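You operate a simulated robot arm through the tools that you are given. There is no shell and no other tool.

You are at the controls of a simulated two-armed robot. One attempt, no reset.

JOB
Set the brake gap so that the white feeler goes in and the blue one does not.
Fine: put the black brake lever on first; prove it with both feelers and draw them out. Leave the other controls.
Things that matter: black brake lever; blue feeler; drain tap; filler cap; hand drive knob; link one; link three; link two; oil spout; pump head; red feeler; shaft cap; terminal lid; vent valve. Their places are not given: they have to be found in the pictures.

The check looks at the end state, three seconds after you hand in, the way a careful person would. Anything else that was tipped, shoved, dropped, spilled or broken makes it a failure.

ROBOT AND FRAMES
Two 7-joint arms with fingered hands on one trunk that stands fixed in place. Base frame: the origin is at the foot of the trunk, x ahead of it, y to its left, z up; the work surface is at about z = 700. Readings come in mm, degrees, newtons and seconds.
The left shoulder is at [99, 128, 1086], the right one opposite. Payload 5 kg a hand.
Tool frame (each hand has its own): the origin (TCP) lies between the finger pads and is the grasp point; the fingertips stand 37 mm ahead of it; z points along the fingers, y is the line along which they close. Largest opening 124 mm; the body of the gripper starts 43 mm behind the TCP. The gripper is a hand of 3 fingers: y runs from the thumb to the fingers, the wrist lies at [-21, -116, -203] in the tool frame, and closing takes about 1.5 s.
Orientation is that of the tool frame in the base frame, as a unit quaternion [x, y, z, w]. With the fingers straight down and the wrist toward the robot, the tool's x, y and z point along [0, 1, 0], [1, 0, 0] and [0, 0, -1] of the base frame.

CONTROLS
- The arms move only by the tool drive_tool. It takes "left_increments", "right_increments" or both (then of equal length, played together; a hand with none holds still); each is a list of rows, each a list of 6 numbers: the turn, a rotation vector about the base's x, y, z in degrees, then the shift along the base's x, y, z in mm. In form: [[rx, ry, rz, dx, dy, dz], ...]. A call has 1 to 20 rows; each row shifts and turns the commanded pose from where the row before left it. "left_claw" and "right_claw" are, for a hand that has rows, the gripper command, from -1 (fully open) to 1 (shut), values between in proportion, set as the call begins (left out, the last holds). A row lasts 0.2 s, in which the tool goes at most 50 mm and 8.6 degrees; a call with a longer step from one row to the next is refused whole, and so is a gripper value outside its range. Where a pose cannot be reached the arm comes as near as it can. A force on the tool above 80 N (or 10 N above the force at the start of the call, whichever is more), or a blocked arm, ends the call early, and 0.2 s more pass. The fingers move at their own pace (about 45 mm/s each) and stop on an object; they squeeze with about 32 N. The grip force told is the motor's: it shows also when the fingers shut on nothing. Time passes only in rows, and 0.2 s behind the last, so rows that do not move let the fingers close. The reply holds the time, the measured pose of the TCP, the force on the tool along the base axes, the opening and the grip force, in the units named above and with some noise, with the torque about the TCP (base axes, N m) and any sound that the robot's microphone picked up, and new pictures: "pictures" is both (left out), scene, wrist or none (wrist: the cameras of the hands that moved).
- Cameras (640 x 400 px; columns grow to the right, rows downward): "scene" is now at [246.4, -61.9, 1274.5]; the picture's right is [-0.65, -0.76, 0.00], its down [-0.22, 0.19, -0.96] and it looks along [0.72, -0.63, -0.30] (base axes); focal length 277 px, centre (320, 200). "left" rides on the left gripper at [-72, -104, -154] in its tool frame; the picture's right is [-0.83, -0.26, 0.49], its down [0.51, -0.72, 0.47] and it looks along [0.23, 0.64, 0.73] (tool axes); focal length 243 px, centre (320, 200). "right" rides on the right gripper at [72, -104, -154] in its tool frame; the picture's right is [-0.83, 0.26, -0.49], its down [-0.51, -0.72, 0.47] and it looks along [-0.23, 0.64, 0.73] (tool axes); focal length 243 px, centre (320, 200).
- raise_lower(by): slides the trunk up (or, below 0, down) by that many mm; the arms and the scene camera ride with it, the base frame stays. It gives what a move gives, with no picture.
- curl_fingers(index, middle, thumb_bend, thumb_turn, hand): sets how far each is bent, from 0 (flat) to 1 (curled in); at 0.3 the hand is open as for a grip, at 0.7 the pads meet at the TCP. One left out holds its place. A second passes; each finger stops where it meets its share of the squeeze, and holds until it gets a number again. A gripper value or a shape takes the hand back. It gives what a move gives, with no picture; readings hold the bend of each and the force on the fingers (four entries, about 0 where the hand has none), thumb and palm. thumb_turn goes from beside the hand (0) to across from the fingers (1), as for a grip.
- preshape(shape, hand): the hand has 3 fingers and takes this shape, open, in about a second: jaw (thumb against the fingers, like two jaws); tri (thumb and two fingers); tip (a fingertip pinch); poke (one finger out to press); point (the index stretched); flat (the hand flat); cup (the hand cupped); fist (a fist). The gripper value then closes the fingers along that shape, each until it touches; the sizes above hold for jaw. It gives what a move gives, with no picture.
- pan_tilt(pan, tilt): turns the head with the scene camera to pan (to the left, within 80 degrees either way) and tilt (down, from -29 to 69), counted from straight ahead of the robot. It gives what a move gives, and a new picture of the scene camera.
- probe_pixels(camera, pixels): for up to 12 pixels [column, row] of the newest picture of that camera ("zoom" is the newest enlarged one), the place [x, y, z] in the base frame of the surface seen there, good to about 2 mm. No time passes.
- inspect(camera, box): a new picture of the part [left, top, right, bottom] of that camera's present view, enlarged. No time passes.
- sign_off(): hands the job in; it is judged then, once.

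Unless the task says otherwise, let go and move clear before handing in.

The tools are called after "Emit:" as a command line: name --argument value ..., lists and objects as JSON in quotes. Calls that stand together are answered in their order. drive_tool: Moves the arms, as the interface text tells. Its arguments: {"type":"object","properties":{"left_increments":{"type":"array"},"left_claw":{"type":"number"},"right_increments":{"type":"array"},"right_claw":{"type":"number"},"pictures":{"type":"string","enum":["both","scene","wrist","none"]}},"required":[]} The other tools are called the same way: raise_lower (by) slides the trunk up or down; preshape (shape, hand) gives the hand a shape; curl_fingers (index, middle, thumb_bend, thumb_turn, hand) moves the fingers one by one; pan_tilt (pan, tilt) turns the head that bears the scene camera; probe_pixels (camera, pixels) gives the place of the surface under pixels of a picture; inspect (camera, box) takes an enlarged picture of a part of a camera's view; sign_off () hands the job in.

At the start:

```text
time: 0.0
left_tcp_pos: [726.4, -134.9, 1254.6]
left_tool_rot: [0.707, 0.707, 0.001, 0.0]
left_force: [0.1, 0.2, -0.8]
left_moment: [0.03, 0.01, -0.01]
left_width: 123.7
left_finger_force: 0.0
left_shape: jaw
left_bend: [0.3, 0.3, 0.3, 0.98]
left_finger forces: [0.0, 0.0, 0.1, 0.1, 0.0, 0.0]
right_tcp_pos: [401.9, -614.3, 1268.5]
right_tool_rot: [0.708, 0.707, 0.001, -0.001]
right_force: [0.1, 1.4, 0.5]
right_moment: [-0.02, 0.0, 0.02]
right_width: 123.8
right_finger_force: 0.1
right_shape: jaw
right_bend: [0.3, 0.3, 0.3, 0.98]
right_finger forces: [0.0, 0.0, 0.0, 0.1, 0.1, 0.0]
trunk travel left (down, up): [-275.0, 288.0]
head pan, tilt: [-40.9, 17.2]
```

scene: 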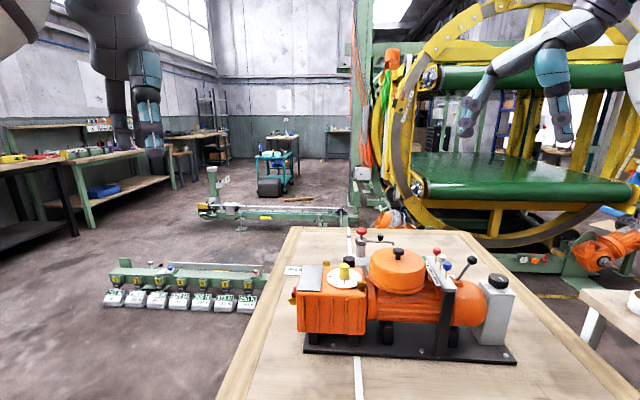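
right: 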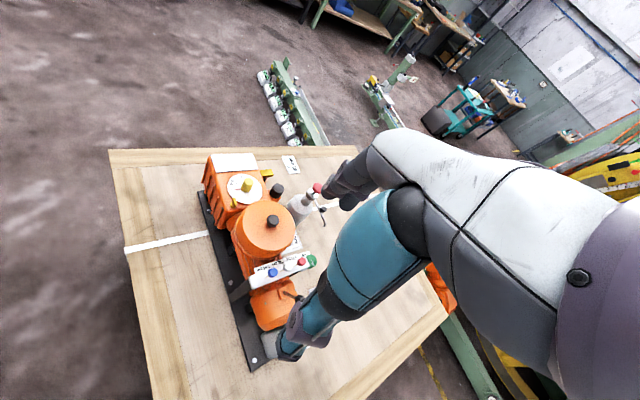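
left: 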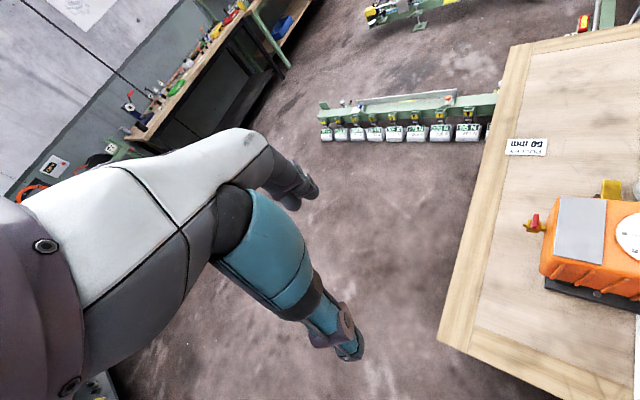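

The scene shows an orange machine on a table around pixels (300-515, 240-360), with coloured handles near (440, 265). I'll take enlarged views first to read labels and find the parts.

Emit:
inspect --camera "scene" --box '[280, 220, 530, 376]'

Emit:
inspect --camera "right" --box '[180, 130, 360, 242]'

Emit:
inspect --camera "right" --box '[180, 220, 360, 332]'

```text
2.56 times, centred on (405, 298) of scene
```

zoom: 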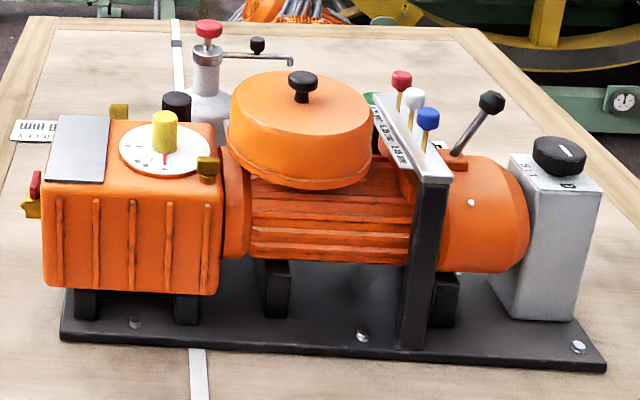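

```text
3.56 times, centred on (270, 186) of right
```

zoom: 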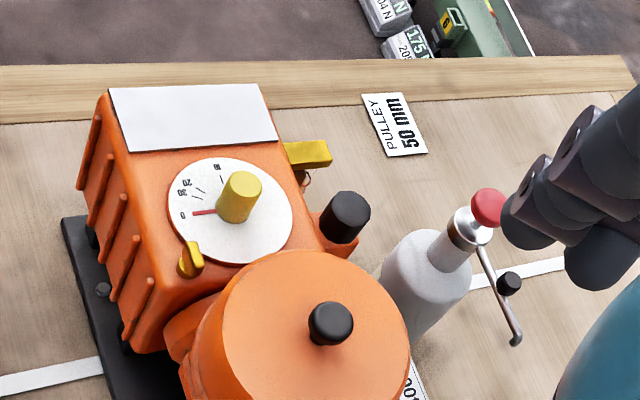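

```text
3.56 times, centred on (270, 276) of right
```

zoom: 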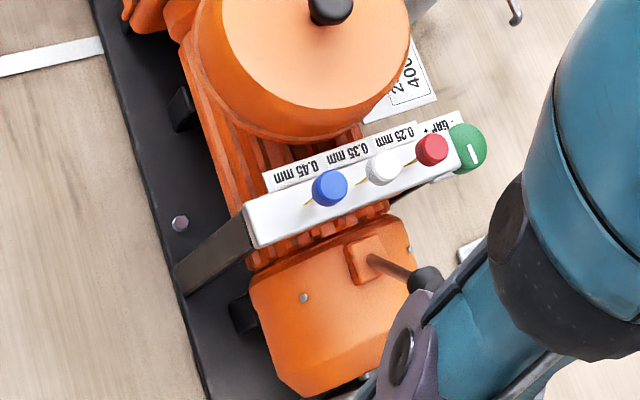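

The zooms show the feelers in a rack (red 0.25, white 0.35, blue 0.45 mm) beside a green "GAP" knob, with a black-ended lever on the orange end bell. I'll turn the head to centre the machine and probe those parts.

Emit:
pan_tilt --pan -48 --tilt 32

```text
time: 0.8
left_tcp_pos: [725.5, -135.2, 1255.7]
left_tool_rot: [0.707, 0.707, 0.0, 0.0]
left_force: [0.5, 0.2, 0.9]
left_moment: [0.0, 0.01, 0.02]
left_width: 123.5
left_finger_force: 0.1
left_shape: jaw
left_bend: [0.3, 0.3, 0.3, 0.98]
left_finger forces: [0.1, 0.0, 0.0, 0.0, 0.0, 0.1]
right_tcp_pos: [402.3, -616.0, 1269.3]
right_tool_rot: [0.707, 0.707, -0.001, 0.0]
right_force: [0.5, 0.7, -0.1]
right_moment: [0.0, -0.01, 0.03]
right_width: 123.6
right_finger_force: 0.0
right_shape: jaw
right_bend: [0.3, 0.3, 0.3, 0.98]
right_finger forces: [0.1, 0.0, 0.0, 0.1, 0.1, 0.0]
trunk travel left (down, up): [-275.0, 288.0]
head pan, tilt: [-48.0, 32.0]
```

scene: 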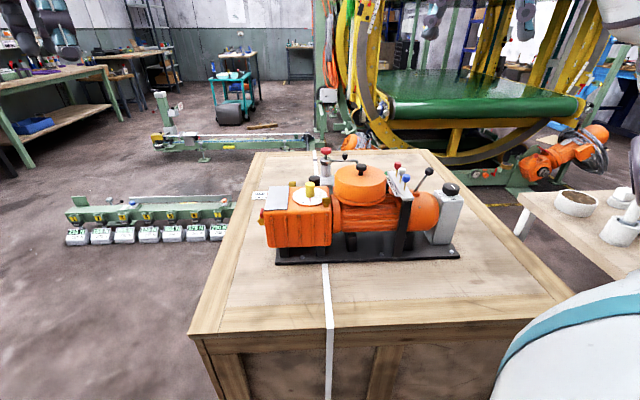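

The machine is now at (260-460, 150-265) in the scene. I'll zoom in and probe the main parts.

Emit:
inspect --camera "scene" --box '[250, 140, 470, 277]'

Emit:
probe_pixels --camera "scene" --pixels '[[397, 165], [406, 178], [430, 170], [421, 184], [452, 188], [361, 166], [310, 187], [326, 151], [278, 258], [455, 255], [250, 240], [540, 290]]'

```text
2.91 times, centred on (360, 208) of scene
```

zoom: 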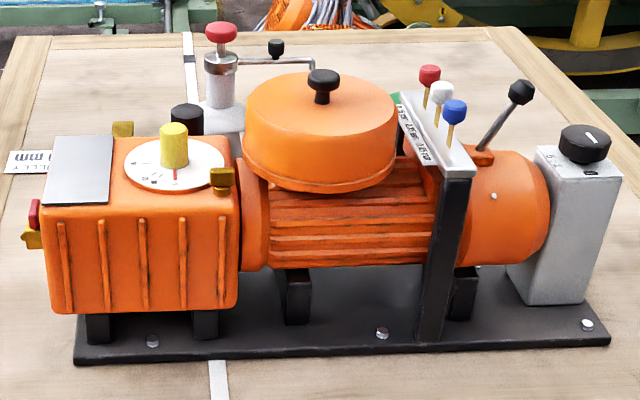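

```text
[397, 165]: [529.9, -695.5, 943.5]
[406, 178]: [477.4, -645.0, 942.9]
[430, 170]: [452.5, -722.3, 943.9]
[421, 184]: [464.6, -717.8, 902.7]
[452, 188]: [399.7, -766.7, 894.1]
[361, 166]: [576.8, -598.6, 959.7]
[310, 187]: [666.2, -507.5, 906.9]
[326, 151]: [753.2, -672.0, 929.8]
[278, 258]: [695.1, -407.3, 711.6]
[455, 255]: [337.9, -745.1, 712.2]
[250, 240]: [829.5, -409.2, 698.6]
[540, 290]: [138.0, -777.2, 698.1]
```

The probes place the machine diagonally on the table: the rack top is about (500,-670,943), the lever tip about (452,-722,944), and the top face of the grey box at z≈894. I'll move the right hand out to the side so its camera sees the rack, lever and box without the fingers in the way.

Emit:
drive_tool --right_increments '[[0, 0, 0, -10, -40, -10], [0, 0, 0, -10, -40, -10], [0, 0, 0, -10, -40, -10], [0, 0, 0, -10, -40, -10], [0, 0, 0, -10, -40, -10], [0, 0, 0, -10, -40, -10], [0, 0, 0, 0, 0, 0]]' --pictures "both"

```text
time: 2.4
left_tcp_pos: [724.2, -134.5, 1255.3]
left_tool_rot: [0.707, 0.707, 0.001, 0.0]
left_force: [-0.5, 0.0, 0.2]
left_moment: [-0.03, -0.03, -0.02]
left_width: 123.9
left_finger_force: 0.0
left_shape: jaw
left_bend: [0.3, 0.3, 0.3, 0.98]
left_finger forces: [0.1, 0.0, 0.1, 0.1, 0.0, 0.1]
right_tcp_pos: [341.4, -855.8, 1211.0]
right_tool_rot: [0.708, 0.707, -0.001, 0.0]
right_force: [-0.3, -0.9, 0.6]
right_moment: [0.0, 0.04, 0.0]
right_width: 123.7
right_finger_force: 0.0
right_shape: jaw
right_bend: [0.3, 0.3, 0.3, 0.98]
right_finger forces: [0.0, 0.0, 0.0, 0.0, 0.0, 0.1]
trunk travel left (down, up): [-275.0, 288.0]
head pan, tilt: [-48.0, 32.0]
```

scene: 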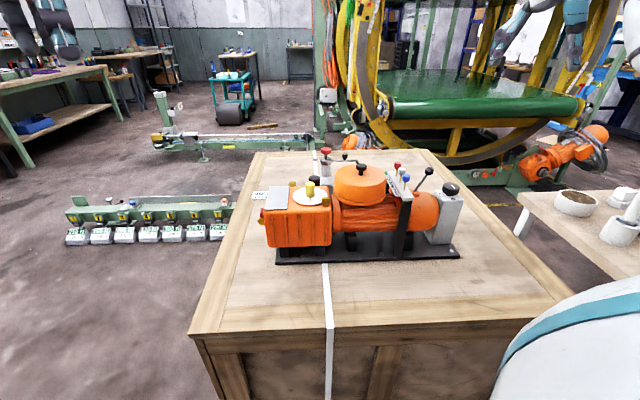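
right: 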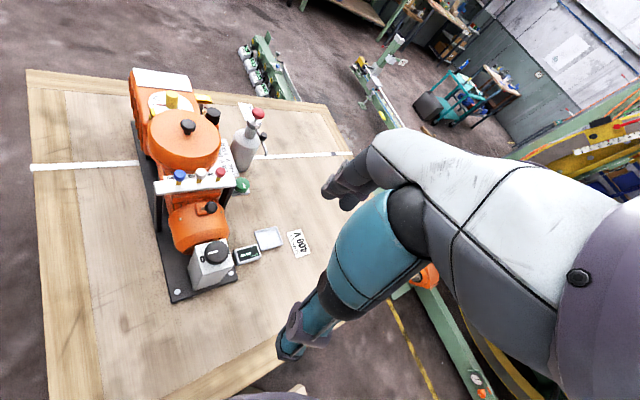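

The right camera now shows the whole machine at (130-250, 65-300), plus a tray at (268,238), a small dark display at (247,254) and a card at (298,243). I'll zoom in on all of them.

Emit:
inspect --camera "right" --box '[140, 150, 270, 231]'

Emit:
inspect --camera "right" --box '[190, 200, 320, 281]'

Emit:
inspect --camera "right" --box '[130, 220, 260, 301]'

Emit:
inspect --camera "right" --box '[120, 70, 280, 170]'

```text
4.92 times, centred on (205, 190) of right
```

zoom: 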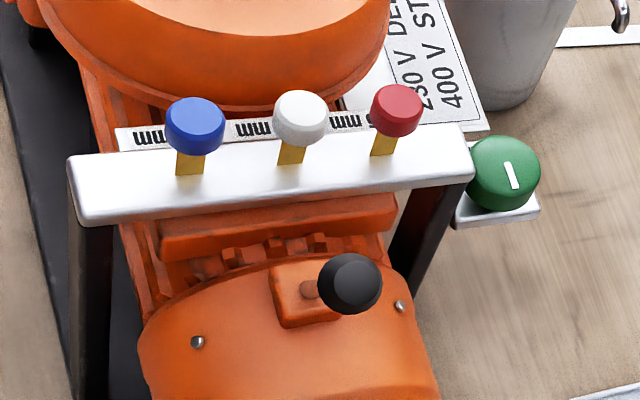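

```text
4.92 times, centred on (255, 240) of right
```

zoom: 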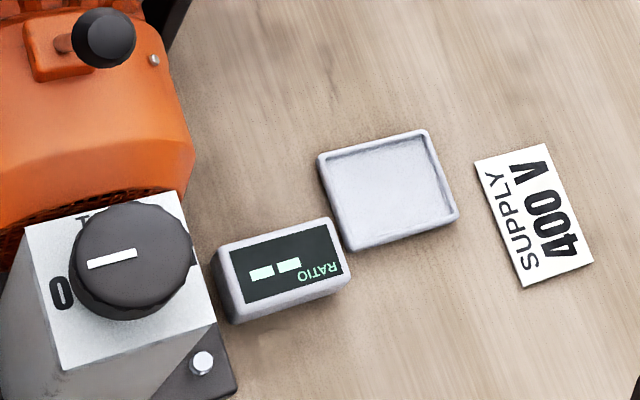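

```text
4.92 times, centred on (195, 260) of right
```

zoom: 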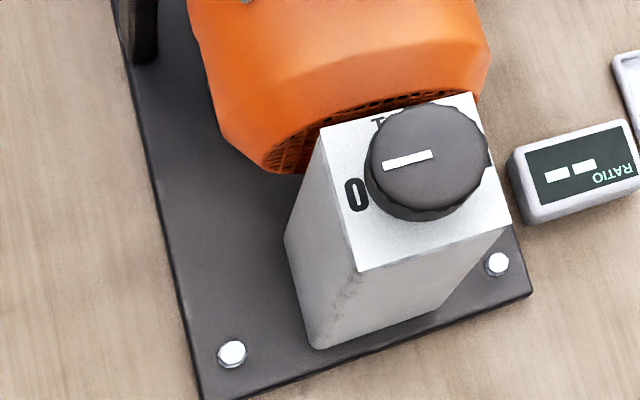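

```text
4.00 times, centred on (200, 120) of right
```

zoom: 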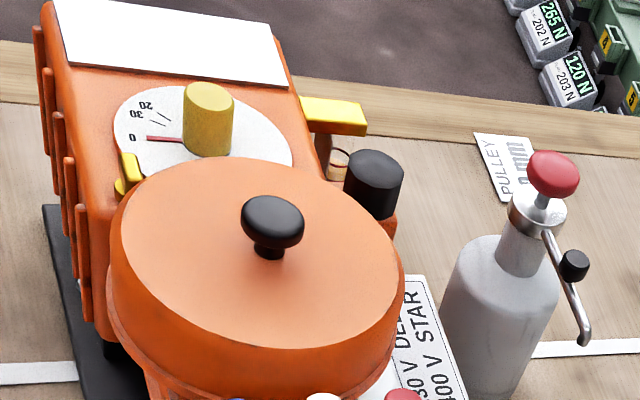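

The zooms show flat gold feeler stems in slots of the rack, a green gap knob with a white mark on a bracket at the rack's far end, and the lever in an orange gate on the end bell. I'll probe these positions.

Emit:
probe_pixels --camera "right" --pixels '[[179.6, 173], [201, 171.5], [220.7, 170], [242.6, 182], [211, 206], [198, 213], [158, 188], [236, 182], [248.5, 191.5], [233, 214], [215, 252], [247, 254]]'

Emit:
inspect --camera "scene" --box '[380, 150, 470, 206]'

```text
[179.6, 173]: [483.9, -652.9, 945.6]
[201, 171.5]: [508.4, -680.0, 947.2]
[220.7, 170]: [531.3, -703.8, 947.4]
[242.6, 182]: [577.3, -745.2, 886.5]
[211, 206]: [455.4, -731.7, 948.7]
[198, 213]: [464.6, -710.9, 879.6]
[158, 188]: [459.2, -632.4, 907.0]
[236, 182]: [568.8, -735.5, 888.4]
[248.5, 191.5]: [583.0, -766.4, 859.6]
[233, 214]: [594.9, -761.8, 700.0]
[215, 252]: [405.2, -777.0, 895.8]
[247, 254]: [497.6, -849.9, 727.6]
```

```text
7.11 times, centred on (425, 178) of scene
```

zoom: 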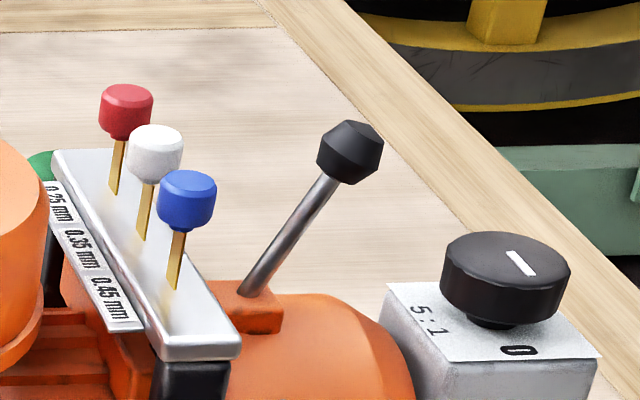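

The lever leans from its orange gate, with the ball near (455,-730,946). I need to know which way it swings, so I'll probe its base and stem, then bring the camera closer.

Emit:
probe_pixels --camera "zoom" --pixels '[[255, 292], [290, 240], [330, 182], [350, 150], [245, 310], [275, 330], [350, 345], [55, 165], [185, 190], [155, 145], [125, 100], [178, 285]]'

Emit:
drive_tool --right_increments '[[0, 0, 0, 10, 10, -45], [0, 0, 0, 10, 10, -45], [0, 0, 0, 10, 10, -45]]' --pictures "wrist"

```text
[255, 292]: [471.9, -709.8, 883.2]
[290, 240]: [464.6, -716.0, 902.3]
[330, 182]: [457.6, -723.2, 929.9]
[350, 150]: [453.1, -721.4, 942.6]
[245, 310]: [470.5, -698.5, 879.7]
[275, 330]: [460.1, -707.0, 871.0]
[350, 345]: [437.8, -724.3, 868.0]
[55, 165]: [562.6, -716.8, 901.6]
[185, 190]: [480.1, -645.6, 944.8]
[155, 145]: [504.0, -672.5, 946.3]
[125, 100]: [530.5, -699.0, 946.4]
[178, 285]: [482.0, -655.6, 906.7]
```

```text
time: 3.2
left_tcp_pos: [725.6, -135.6, 1254.5]
left_tool_rot: [0.707, 0.707, 0.0, 0.0]
left_force: [0.4, 0.4, 0.3]
left_moment: [0.05, 0.0, 0.01]
left_width: 123.5
left_finger_force: 0.0
left_shape: jaw
left_bend: [0.3, 0.3, 0.3, 0.98]
left_finger forces: [0.1, 0.0, 0.0, 0.0, 0.0, 0.1]
right_tcp_pos: [372.5, -826.2, 1072.7]
right_tool_rot: [0.707, 0.707, -0.001, 0.001]
right_force: [1.0, -0.8, -0.2]
right_moment: [0.04, -0.01, 0.0]
right_width: 123.6
right_finger_force: 0.1
right_shape: jaw
right_bend: [0.3, 0.3, 0.3, 0.98]
right_finger forces: [0.1, 0.0, 0.1, 0.0, 0.0, 0.0]
trunk travel left (down, up): [-275.0, 288.0]
head pan, tilt: [-48.0, 32.0]
```

right: 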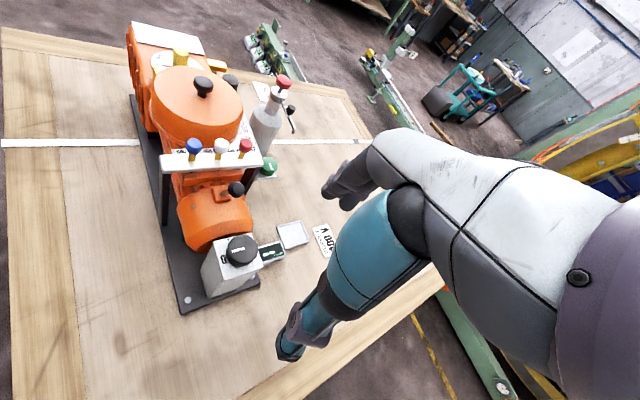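

The lever leans about 21° along the machine axis toward the grey box. I'll zoom in for any ON/OFF marking.

Emit:
inspect --camera "right" --box '[170, 160, 266, 220]'

Emit:
inspect --camera "right" --box '[190, 120, 286, 180]'

Emit:
inspect --camera "right" --box '[150, 130, 246, 190]'

```text
6.67 times, centred on (218, 190) of right
```

zoom: 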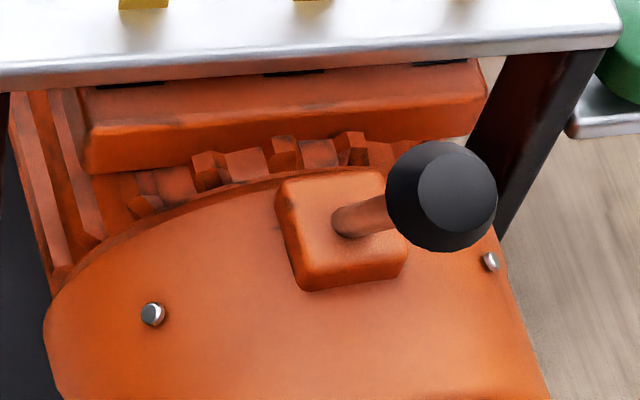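

```text
6.67 times, centred on (238, 150) of right
```

zoom: 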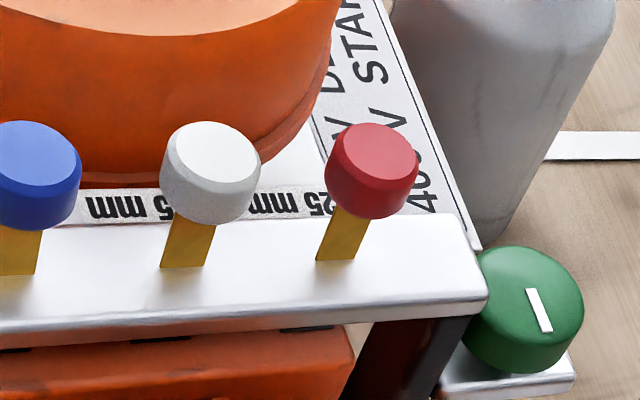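

```text
6.67 times, centred on (198, 160) of right
```

zoom: 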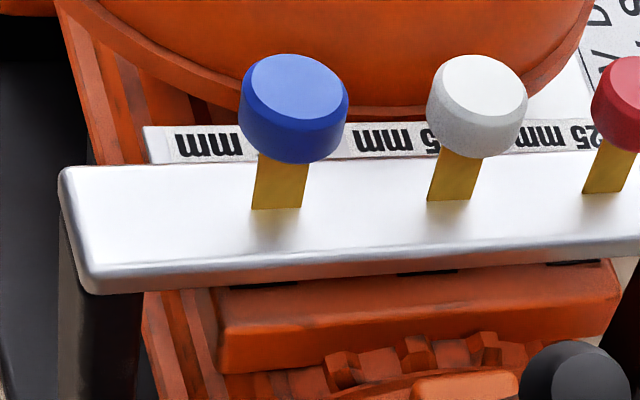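

Beneath the rack is an orange block with black slots directly under the feelers, so each feeler is pushed down to test the gap. There's no lever label in view. I'll try the fingertip-pinch shape, see how the hand looks in it, and re-aim the head to get the hand into the scene view.

Emit:
preshape --hand "right" --shape "tip"

Emit:
pan_tilt --pan -62 --tilt 25

Emit:
inspect --camera "right" --box '[0, 0, 640, 400]'

```text
time: 4.1
left_tcp_pos: [726.3, -134.6, 1254.6]
left_tool_rot: [0.707, 0.707, -0.001, 0.0]
left_force: [0.0, 0.2, 0.1]
left_moment: [0.0, -0.02, -0.01]
left_width: 123.6
left_finger_force: 0.0
left_shape: jaw
left_bend: [0.3, 0.3, 0.3, 0.98]
left_finger forces: [0.1, 0.1, 0.0, 0.0, 0.0, 0.0]
right_tcp_pos: [372.3, -826.9, 1073.7]
right_tool_rot: [0.707, 0.708, 0.0, -0.001]
right_force: [0.4, -0.1, 0.4]
right_moment: [-0.02, 0.05, 0.0]
right_width: 124.1
right_finger_force: 0.0
right_shape: tip
right_bend: [0.3, 0.98, 0.3, 0.98]
right_finger forces: [0.0, 0.0, 0.0, 0.0, 0.0, 0.0]
trunk travel left (down, up): [-275.0, 288.0]
head pan, tilt: [-48.0, 32.0]
```

```text
time: 4.8
left_tcp_pos: [724.9, -135.5, 1255.2]
left_tool_rot: [0.707, 0.707, 0.0, 0.0]
left_force: [0.2, -0.8, -0.8]
left_moment: [-0.01, 0.01, -0.03]
left_width: 123.7
left_finger_force: 0.0
left_shape: jaw
left_bend: [0.3, 0.3, 0.3, 0.98]
left_finger forces: [0.1, 0.1, 0.0, 0.0, 0.0, 0.0]
right_tcp_pos: [372.1, -826.0, 1073.6]
right_tool_rot: [0.707, 0.707, 0.0, 0.0]
right_force: [0.3, -0.1, -0.8]
right_moment: [-0.02, 0.04, 0.0]
right_width: 124.1
right_finger_force: 0.0
right_shape: tip
right_bend: [0.3, 0.98, 0.3, 0.98]
right_finger forces: [0.0, 0.0, 0.0, 0.0, 0.1, 0.1]
trunk travel left (down, up): [-275.0, 288.0]
head pan, tilt: [-62.0, 25.0]
```

scene: 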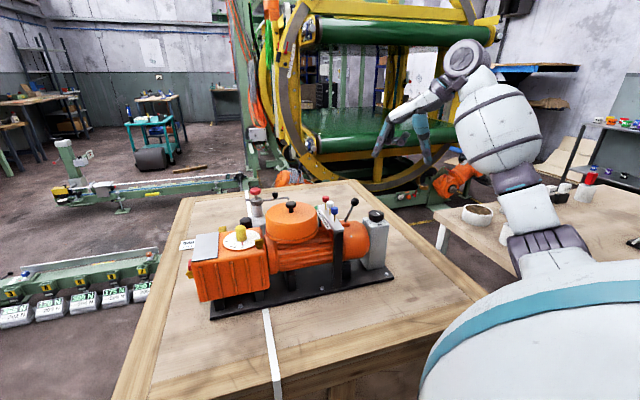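

```text
1.00 times, centred on (320, 200) of right (not enlarged: the box is as wide or as high as the picture)
```

zoom: 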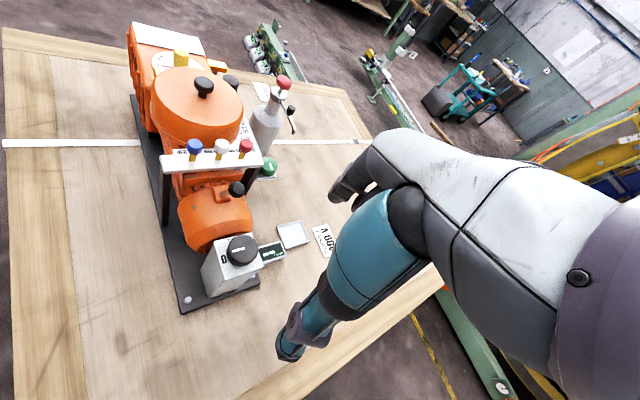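

The pinch shape curls the middle finger and leaves thumb and index open; the TCP projects to about (334,242) in the wrist picture. I'll close it in free air to see where the tips meet.

Emit:
drive_tool --right_increments '[[0, 0, 0, 0, 0, 0], [0, 0, 0, 0, 0, 0], [0, 0, 0, 0, 0, 0], [0, 0, 0, 0, 0, 0], [0, 0, 0, 0, 0, 0], [0, 0, 0, 0, 0, 0], [0, 0, 0, 0, 0, 0], [0, 0, 0, 0, 0, 0]]' --right_claw 1 --pictures "both"

```text
time: 6.6
left_tcp_pos: [725.4, -135.3, 1255.3]
left_tool_rot: [0.707, 0.707, 0.0, 0.0]
left_force: [-0.6, 0.2, 0.8]
left_moment: [0.01, 0.02, 0.0]
left_width: 123.9
left_finger_force: 0.1
left_shape: jaw
left_bend: [0.3, 0.3, 0.3, 0.98]
left_finger forces: [0.0, 0.0, 0.0, 0.0, 0.1, 0.0]
right_tcp_pos: [372.6, -825.3, 1072.9]
right_tool_rot: [0.707, 0.707, -0.001, 0.0]
right_force: [-0.5, 0.6, -0.1]
right_moment: [0.01, -0.02, -0.02]
right_width: 0.1
right_finger_force: 26.3
right_shape: tip
right_bend: [0.7, 1.0, 0.58, 1.0]
right_finger forces: [0.1, 0.0, 0.0, 0.0, 0.0, 0.1]
trunk travel left (down, up): [-275.0, 288.0]
head pan, tilt: [-62.0, 25.0]
```

scene: 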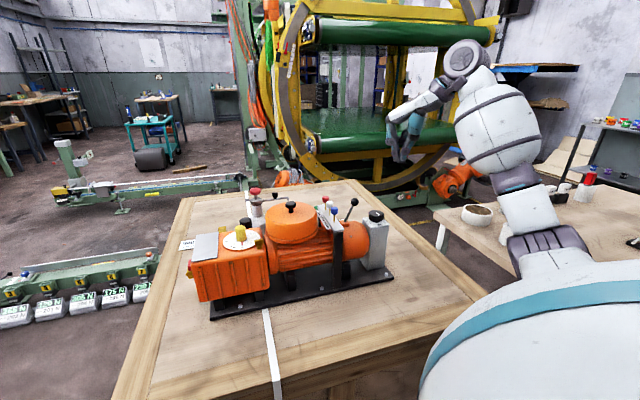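
right: 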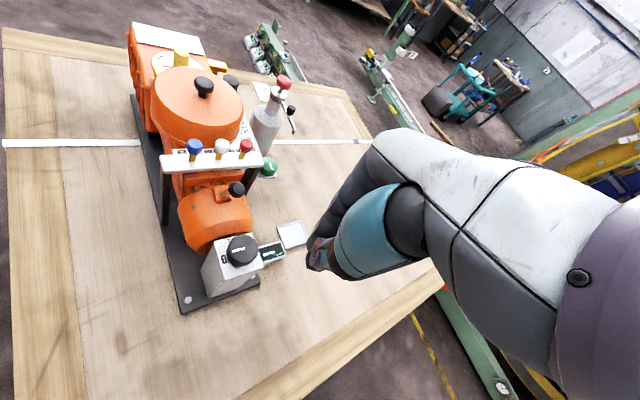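

With the pinch closed, the tips meet near (318,265) in the wrist picture. I'll zoom in and probe them for the tip position in the tool frame.

Emit:
inspect --camera "right" --box '[280, 170, 440, 290]'

Emit:
probe_pixels --camera "right" --pixels '[[312, 262], [322, 266], [328, 250], [340, 275], [309, 250], [365, 240], [345, 200], [318, 270]]'

Emit:
inspect --camera "scene" --box '[340, 80, 500, 200]'

```text
3.33 times, centred on (360, 230) of right
```

zoom: 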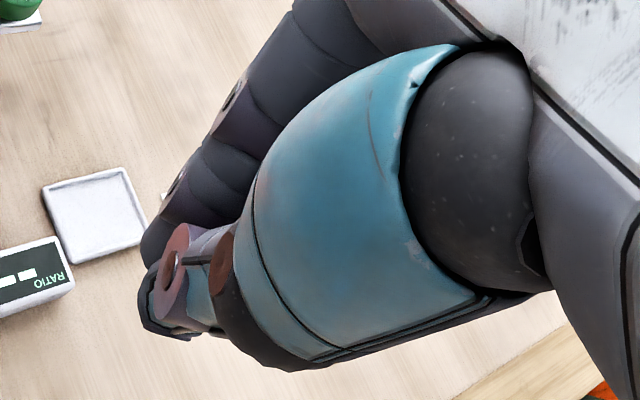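

```text
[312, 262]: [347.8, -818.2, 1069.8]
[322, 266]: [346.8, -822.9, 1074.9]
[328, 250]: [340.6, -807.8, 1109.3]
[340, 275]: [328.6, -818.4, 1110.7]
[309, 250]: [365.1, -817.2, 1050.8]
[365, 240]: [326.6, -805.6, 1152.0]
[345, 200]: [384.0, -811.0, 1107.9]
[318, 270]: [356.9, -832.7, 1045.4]
```

```text
3.33 times, centred on (420, 140) of scene
```

zoom: 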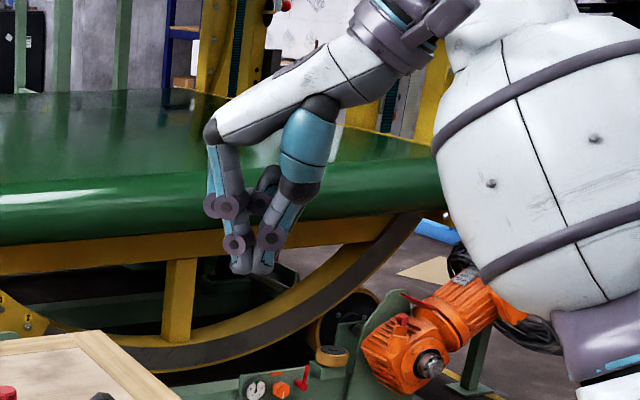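

The scene zoom clearly shows thumb and index meeting at a point near zoom pixel (252,268), with the middle finger curled inside. I'll probe the tip position to calibrate.

Emit:
probe_pixels --camera "zoom" --pixels '[[240, 268], [262, 268], [251, 255], [238, 245], [270, 238], [222, 206], [258, 205], [300, 170], [228, 130], [270, 180]]'

```text
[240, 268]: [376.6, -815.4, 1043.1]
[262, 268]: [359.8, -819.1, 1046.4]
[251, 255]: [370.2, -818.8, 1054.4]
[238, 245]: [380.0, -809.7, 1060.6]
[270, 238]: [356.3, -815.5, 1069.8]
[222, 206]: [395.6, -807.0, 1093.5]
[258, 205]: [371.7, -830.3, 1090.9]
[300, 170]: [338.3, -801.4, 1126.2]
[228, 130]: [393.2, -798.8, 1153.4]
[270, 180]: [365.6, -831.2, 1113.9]
```

The closed pinch makes a poker about 20 mm square, ending roughly 34 mm ahead of the TCP and centred on it. Before I touch the lever, I'll raise the trunk to look down on the GAP label and the lever's back side.

Emit:
raise_lower --by 280

Emit:
pan_tilt --pan -53 --tilt 45

Emit:
inspect --camera "scene" --box '[260, 110, 440, 222]'

```text
time: 9.5
left_tcp_pos: [727.0, -133.7, 1534.0]
left_tool_rot: [0.707, 0.707, -0.002, -0.001]
left_force: [-0.6, 0.2, 0.0]
left_moment: [0.04, 0.03, -0.03]
left_width: 123.7
left_finger_force: 0.1
left_shape: jaw
left_bend: [0.3, 0.3, 0.3, 0.98]
left_finger forces: [0.1, 0.1, 0.1, 0.0, 0.0, 0.1]
right_tcp_pos: [372.3, -824.8, 1351.6]
right_tool_rot: [0.707, 0.707, -0.001, 0.0]
right_force: [-0.3, -0.3, -0.8]
right_moment: [0.03, -0.02, 0.0]
right_width: 0.2
right_finger_force: 32.5
right_shape: tip
right_bend: [0.7, 1.0, 0.59, 1.0]
right_finger forces: [0.0, 0.0, 0.0, 0.0, 0.1, 0.0]
trunk travel left (down, up): [-555.0, 8.0]
head pan, tilt: [-62.0, 25.0]
```

```text
time: 10.3
left_tcp_pos: [725.9, -134.0, 1535.6]
left_tool_rot: [0.706, 0.708, 0.0, 0.0]
left_force: [0.5, -1.0, -0.3]
left_moment: [0.0, -0.02, 0.01]
left_width: 123.6
left_finger_force: 0.1
left_shape: jaw
left_bend: [0.3, 0.3, 0.3, 0.98]
left_finger forces: [0.0, 0.0, 0.0, 0.1, 0.0, 0.0]
right_tcp_pos: [371.3, -826.2, 1353.4]
right_tool_rot: [0.707, 0.707, 0.001, 0.0]
right_force: [0.4, -0.5, 0.4]
right_moment: [0.01, 0.01, 0.0]
right_width: 0.3
right_finger_force: 31.9
right_shape: tip
right_bend: [0.7, 1.0, 0.59, 1.0]
right_finger forces: [0.0, 0.0, 0.0, 0.0, 0.1, 0.0]
trunk travel left (down, up): [-555.0, 8.0]
head pan, tilt: [-53.0, 45.0]
```

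scene: 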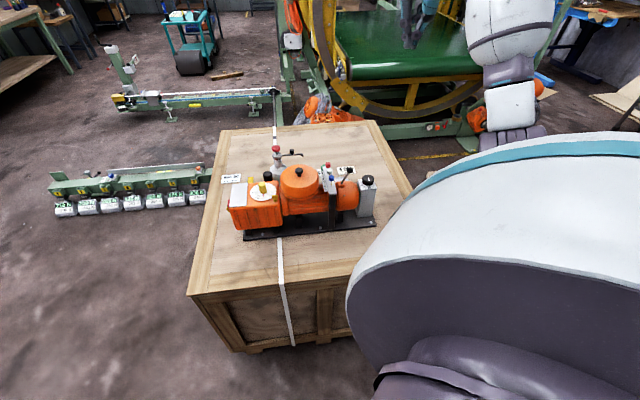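

```text
3.56 times, centred on (350, 166) of scene
```

zoom: 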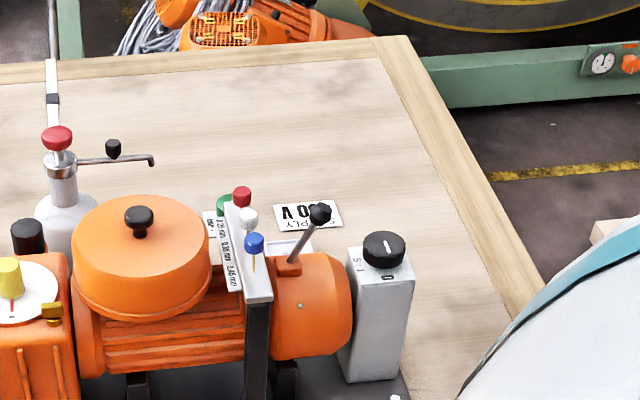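

From this height the rack label strip is visible around scene (322-330, 170-192). I'll zoom in tighter, then move the right hand above the machine for an overhead look.

Emit:
inspect --camera "scene" --box '[312, 158, 376, 198]'

Emit:
drive_tool --right_increments '[[0, 0, 0, 30, 20, -25], [0, 0, 0, 30, 20, -25], [0, 0, 0, 30, 20, -25], [0, 0, 0, 30, 15, -25], [0, 0, 0, 30, 0, -20], [0, 0, 0, 0, 0, 0]]' --pictures "both"

```text
10.00 times, centred on (344, 178) of scene
```

zoom: 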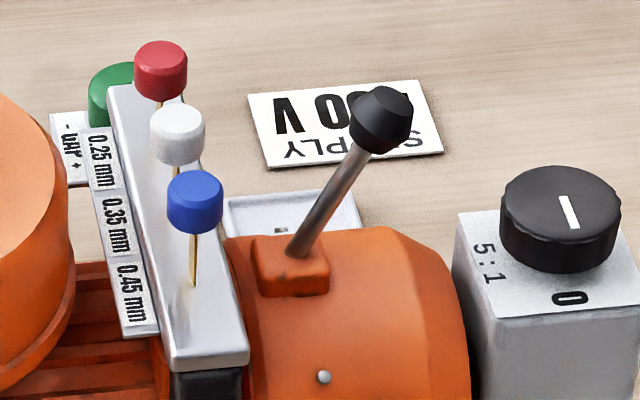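

```text
time: 11.7
left_tcp_pos: [724.0, -134.1, 1535.6]
left_tool_rot: [0.708, 0.706, 0.0, 0.0]
left_force: [-0.3, 0.5, 0.4]
left_moment: [0.0, -0.03, 0.01]
left_width: 123.5
left_finger_force: 0.0
left_shape: jaw
left_bend: [0.3, 0.3, 0.3, 0.98]
left_finger forces: [0.0, 0.0, 0.0, 0.0, 0.1, 0.0]
right_tcp_pos: [520.3, -747.2, 1233.8]
right_tool_rot: [0.707, 0.707, 0.0, 0.002]
right_force: [0.1, 0.4, 0.9]
right_moment: [0.0, -0.03, 0.01]
right_width: 0.0
right_finger_force: 32.1
right_shape: tip
right_bend: [0.7, 1.0, 0.59, 1.0]
right_finger forces: [0.1, 0.0, 0.0, 0.0, 0.0, 0.1]
trunk travel left (down, up): [-555.0, 8.0]
head pan, tilt: [-53.0, 45.0]
```

scene: 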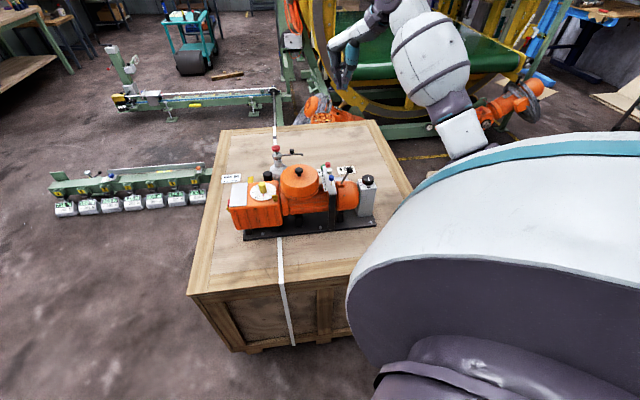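
right: 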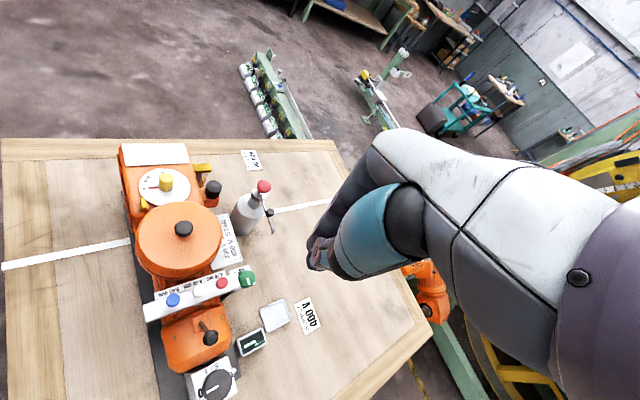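

The label beside the green knob reads "- GAP +" ("-" at the far side, "+" at the near side). I'll zoom in on the overhead wrist view for knob and lever details.

Emit:
inspect --camera "right" --box '[190, 240, 286, 300]'

Emit:
inspect --camera "right" --box '[140, 270, 300, 370]'

Emit:
probe_pixels --camera "right" --pixels '[[247, 278], [247, 288], [256, 288], [211, 337], [197, 327], [173, 299], [198, 290], [223, 283], [150, 315], [238, 289], [203, 345], [225, 340]]'

```text
6.67 times, centred on (238, 270) of right
```

zoom: 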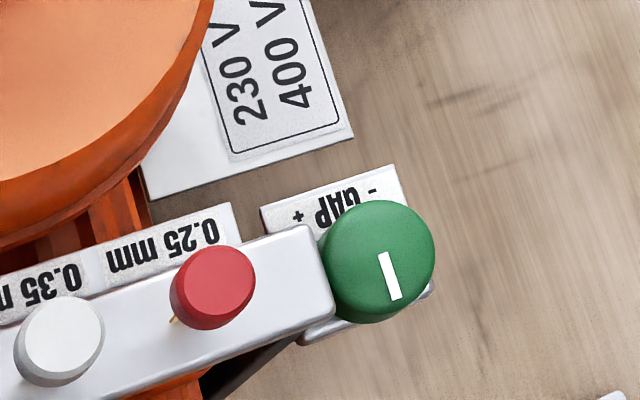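

```text
4.00 times, centred on (220, 320) of right
```

zoom: 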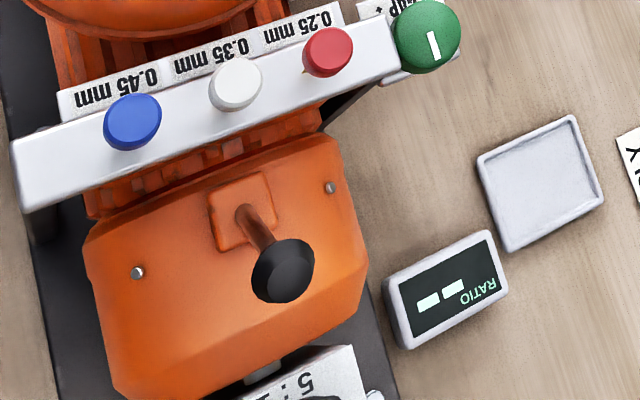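

```text
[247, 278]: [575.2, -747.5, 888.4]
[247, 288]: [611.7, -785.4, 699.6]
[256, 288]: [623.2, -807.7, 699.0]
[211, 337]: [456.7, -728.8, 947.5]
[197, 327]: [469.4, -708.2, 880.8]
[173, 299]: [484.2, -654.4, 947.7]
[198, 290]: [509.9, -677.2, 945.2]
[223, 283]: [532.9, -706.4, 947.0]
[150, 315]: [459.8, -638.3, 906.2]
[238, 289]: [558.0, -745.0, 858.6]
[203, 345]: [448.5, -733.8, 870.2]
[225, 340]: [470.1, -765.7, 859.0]
```

The green knob is round with a vertical axis at about (575,-747), top at z≈888, just past the rack end, and the lever sits in the middle of its gate leaning toward the grey box. I'll yaw the hand by -47° so its flat side faces along the machine axis, and carry it over to the grey-box side of the lever ball.

Emit:
drive_tool --right_increments '[[0, 0, -7.83, -17, -2, 0], [0, 0, -7.83, -17, -2, 0], [0, 0, -7.83, -17, -2, 0], [0, 0, -7.83, -17, -2, 0], [0, 0, -7.83, -17, -2, 0], [0, 0, -7.83, -17, -2, 0], [0, 0, 0, 0, 0, 0]]' --pictures "none"

Emit:
raise_lower --by -200

Emit:
pan_tilt --pan -52 --tilt 32

```text
time: 13.3
left_tcp_pos: [726.1, -135.1, 1535.7]
left_tool_rot: [0.707, 0.707, 0.0, 0.0]
left_force: [0.2, -0.2, -0.1]
left_moment: [0.03, -0.01, 0.0]
left_width: 123.8
left_finger_force: 0.1
left_shape: jaw
left_bend: [0.3, 0.3, 0.3, 0.98]
left_finger forces: [0.0, 0.1, 0.1, 0.0, 0.1, 0.0]
right_tcp_pos: [418.9, -760.9, 1232.4]
right_tool_rot: [0.931, 0.366, 0.0, 0.0]
right_force: [0.1, -0.4, 0.4]
right_moment: [0.0, 0.04, -0.02]
right_width: 0.1
right_finger_force: 31.9
right_shape: tip
right_bend: [0.7, 1.0, 0.59, 1.0]
right_finger forces: [0.0, 0.0, 0.1, 0.1, 0.0, 0.0]
trunk travel left (down, up): [-555.0, 8.0]
head pan, tilt: [-53.0, 45.0]
```

```text
time: 15.5
left_tcp_pos: [724.9, -134.1, 1335.8]
left_tool_rot: [0.707, 0.707, 0.0, 0.0]
left_force: [0.2, -0.2, 0.0]
left_moment: [0.02, -0.02, 0.0]
left_width: 123.7
left_finger_force: 0.1
left_shape: jaw
left_bend: [0.3, 0.3, 0.3, 0.98]
left_finger forces: [0.0, 0.0, 0.0, 0.0, 0.0, 0.1]
right_tcp_pos: [419.6, -761.4, 1033.9]
right_tool_rot: [0.931, 0.366, 0.001, 0.0]
right_force: [-0.3, -0.7, -0.4]
right_moment: [-0.01, -0.02, -0.02]
right_width: 0.0
right_finger_force: 32.0
right_shape: tip
right_bend: [0.7, 1.0, 0.59, 1.0]
right_finger forces: [0.0, 0.0, 0.0, 0.0, 0.0, 0.0]
trunk travel left (down, up): [-355.0, 208.0]
head pan, tilt: [-53.0, 45.0]
```

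```text
time: 16.2
left_tcp_pos: [725.5, -134.7, 1335.2]
left_tool_rot: [0.707, 0.707, 0.0, 0.0]
left_force: [0.2, 0.3, -0.2]
left_moment: [-0.02, 0.01, 0.02]
left_width: 123.6
left_finger_force: 0.0
left_shape: jaw
left_bend: [0.3, 0.3, 0.3, 0.98]
left_finger forces: [0.2, 0.1, 0.1, 0.0, 0.0, 0.0]
right_tcp_pos: [419.1, -762.6, 1032.7]
right_tool_rot: [0.93, 0.366, 0.0, -0.001]
right_force: [0.7, 0.0, 0.2]
right_moment: [0.0, 0.01, -0.01]
right_width: 0.1
right_finger_force: 32.0
right_shape: tip
right_bend: [0.7, 1.0, 0.59, 1.0]
right_finger forces: [0.0, 0.0, 0.0, 0.0, 0.0, 0.1]
trunk travel left (down, up): [-355.0, 208.0]
head pan, tilt: [-52.0, 32.0]
```

scene: 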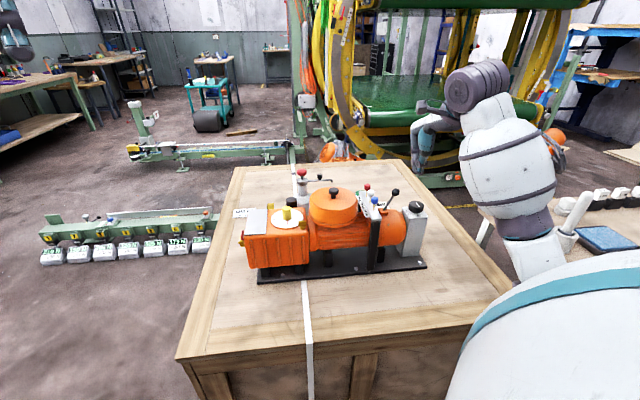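

The hand tips are at about (422,170), above the grey box, and the lever ball is at (395,191). I'll zoom in to check their relative position and probe the ball.

Emit:
inspect --camera "scene" --box '[330, 90, 490, 250]'

Emit:
inspect --camera "right" --box '[0, 0, 640, 400]'

```text
2.50 times, centred on (410, 170) of scene
```

zoom: 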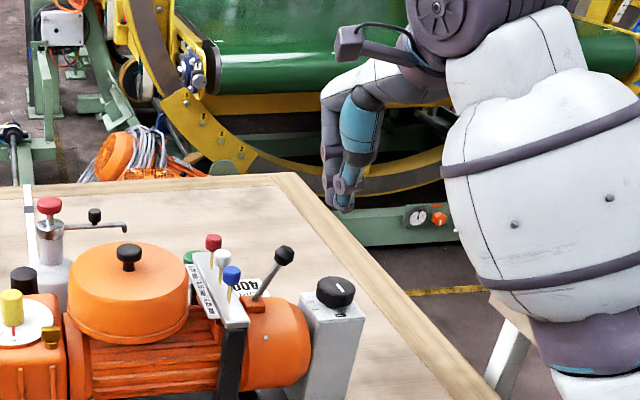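

```text
1.00 times, centred on (320, 200) of right (not enlarged: the box is as wide or as high as the picture)
```

zoom: 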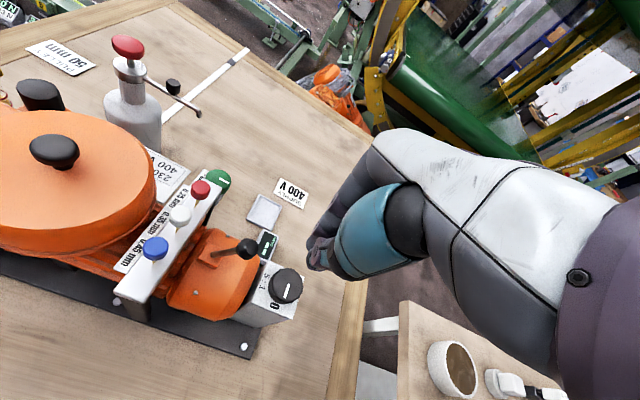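

In the wrist view the ball (247,247) lies straight along the push line from the tips (315,262), and the hand is 70 mm above working height. I'll lower it so the tips come to ball height, about 30 mm above the grey-box knob.

Emit:
drive_tool --right_increments '[[0, 0, 0, 0, 0, -24], [0, 0, 0, 0, 0, -24], [0, 0, 0, 0, 0, -22], [0, 0, 0, 0, 0, 0]]' --pictures "both"

```text
time: 17.2
left_tcp_pos: [725.3, -134.3, 1335.6]
left_tool_rot: [0.707, 0.707, 0.001, 0.0]
left_force: [0.2, 0.7, -0.3]
left_moment: [0.04, 0.0, 0.01]
left_width: 123.7
left_finger_force: 0.1
left_shape: jaw
left_bend: [0.3, 0.3, 0.3, 0.98]
left_finger forces: [0.1, 0.0, 0.1, 0.0, 0.1, 0.0]
right_tcp_pos: [421.5, -763.9, 961.3]
right_tool_rot: [0.93, 0.367, 0.0, 0.0]
right_force: [-0.8, -0.4, -0.2]
right_moment: [0.01, 0.02, 0.02]
right_width: 0.0
right_finger_force: 31.5
right_shape: tip
right_bend: [0.7, 1.0, 0.59, 1.0]
right_finger forces: [0.0, 0.0, 0.0, 0.1, 0.0, 0.0]
trunk travel left (down, up): [-355.0, 208.0]
head pan, tilt: [-52.0, 32.0]
```

scene: 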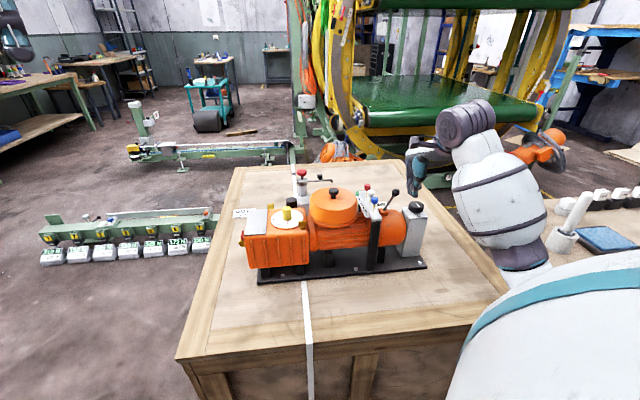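
right: 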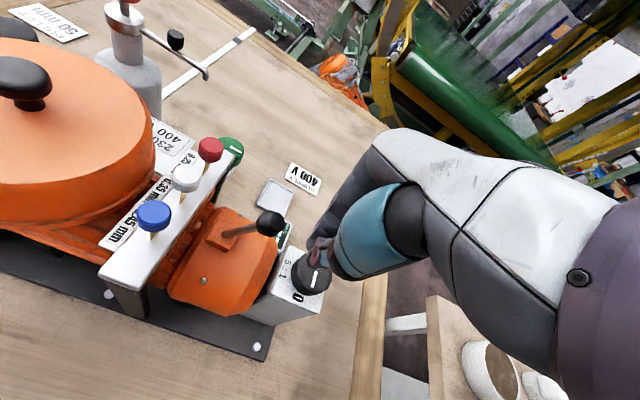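

The tips (318,262) are now level with and beside the lever ball (268,223), about 28 mm away. I'll move toward the ball in small steps, watching the force.

Emit:
drive_tool --right_increments '[[0, 0, 0, 5.1, 4.8, 0], [0, 0, 0, 5.1, 4.8, 0], [0, 0, 0, 3.6, 3.4, 0], [0, 0, 0, 3.6, 3.4, 0], [0, 0, 0, 0, 0, 0]]' --pictures "wrist"

```text
time: 18.4
left_tcp_pos: [724.6, -135.4, 1335.5]
left_tool_rot: [0.707, 0.707, 0.0, 0.0]
left_force: [0.5, -0.4, 0.7]
left_moment: [0.0, -0.02, 0.0]
left_width: 123.7
left_finger_force: 0.0
left_shape: jaw
left_bend: [0.3, 0.3, 0.3, 0.98]
left_finger forces: [0.0, 0.1, 0.0, 0.0, 0.0, 0.1]
right_tcp_pos: [438.6, -746.2, 962.5]
right_tool_rot: [0.93, 0.368, 0.0, 0.001]
right_force: [0.0, 0.4, 0.2]
right_moment: [0.01, 0.03, 0.0]
right_width: 0.0
right_finger_force: 31.9
right_shape: tip
right_bend: [0.7, 1.0, 0.59, 1.0]
right_finger forces: [0.0, 0.1, 0.0, 0.0, 0.1, 0.0]
trunk travel left (down, up): [-355.0, 208.0]
head pan, tilt: [-52.0, 32.0]
```

right: 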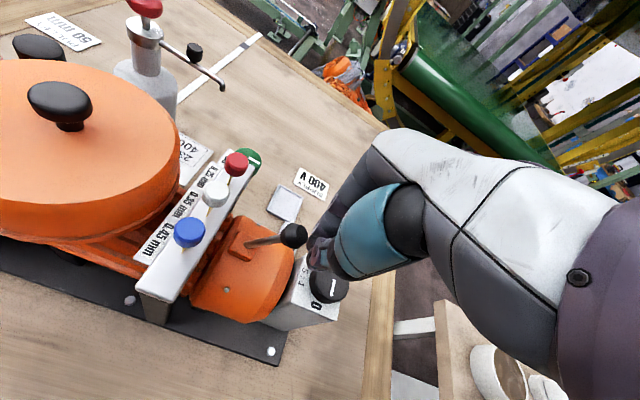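

Now the tip is nearly touching the ball at (292,236) and no force shows yet. I'll keep going in small steps along the machine axis.

Emit:
drive_tool --right_increments '[[0, 0, 0, 2.9, 2.75, 0], [0, 0, 0, 2.9, 2.75, 0], [0, 0, 0, 2.9, 2.75, 0], [0, 0, 0, 0, 0, 0]]' --pictures "wrist"

```text
time: 19.4
left_tcp_pos: [725.0, -135.2, 1335.2]
left_tool_rot: [0.707, 0.707, 0.0, 0.0]
left_force: [0.5, -0.4, -0.8]
left_moment: [-0.02, 0.0, -0.04]
left_width: 123.6
left_finger_force: 0.0
left_shape: jaw
left_bend: [0.3, 0.3, 0.3, 0.98]
left_finger forces: [0.1, 0.0, 0.0, 0.1, 0.0, 0.1]
right_tcp_pos: [446.0, -736.8, 962.1]
right_tool_rot: [0.93, 0.367, 0.0, -0.001]
right_force: [-0.6, -1.8, 2.0]
right_moment: [-0.02, 0.0, -0.04]
right_width: 0.1
right_finger_force: 31.6
right_shape: tip
right_bend: [0.7, 1.0, 0.59, 1.0]
right_finger forces: [0.0, 0.0, 0.0, 0.0, 0.0, 0.1]
trunk travel left (down, up): [-355.0, 208.0]
head pan, tilt: [-52.0, 32.0]
```

right: 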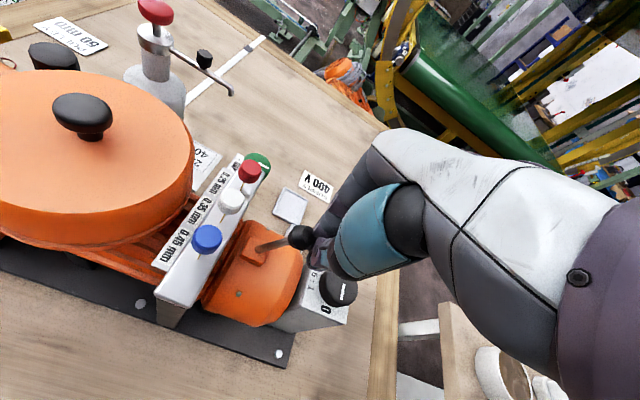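

Contact has begun (about 2 N) and the ball is at the tip. I'll push on another 12 mm.

Emit:
drive_tool --right_increments '[[0, 0, 0, 2.9, 2.75, 0], [0, 0, 0, 2.9, 2.75, 0], [0, 0, 0, 2.9, 2.75, 0], [0, 0, 0, 0, 0, 0]]' --pictures "both"

```text
time: 20.4
left_tcp_pos: [724.2, -133.9, 1335.3]
left_tool_rot: [0.707, 0.707, 0.0, 0.001]
left_force: [0.2, 0.2, 0.9]
left_moment: [-0.04, -0.06, -0.02]
left_width: 123.7
left_finger_force: 0.0
left_shape: jaw
left_bend: [0.3, 0.3, 0.3, 0.98]
left_finger forces: [0.0, 0.1, 0.1, 0.1, 0.1, 0.0]
right_tcp_pos: [454.6, -730.6, 963.1]
right_tool_rot: [0.93, 0.367, 0.0, 0.0]
right_force: [-0.4, -1.7, 1.1]
right_moment: [-0.01, 0.01, 0.02]
right_width: 0.0
right_finger_force: 32.0
right_shape: tip
right_bend: [0.7, 1.0, 0.59, 1.0]
right_finger forces: [0.0, 0.0, 0.0, 0.1, 0.0, 0.0]
trunk travel left (down, up): [-355.0, 208.0]
head pan, tilt: [-52.0, 32.0]
```

scene: 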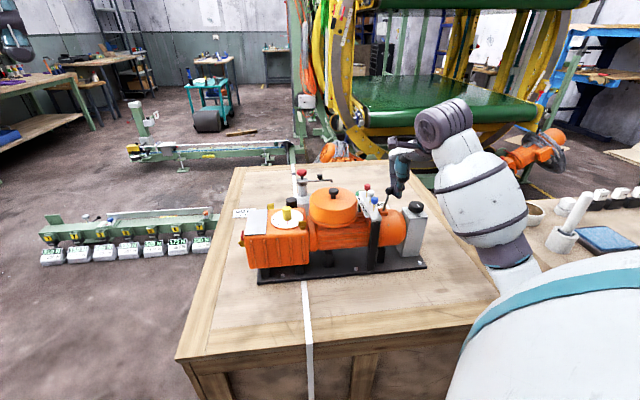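
right: 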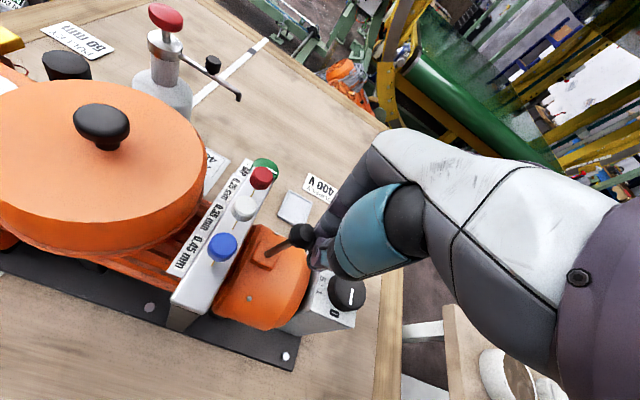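

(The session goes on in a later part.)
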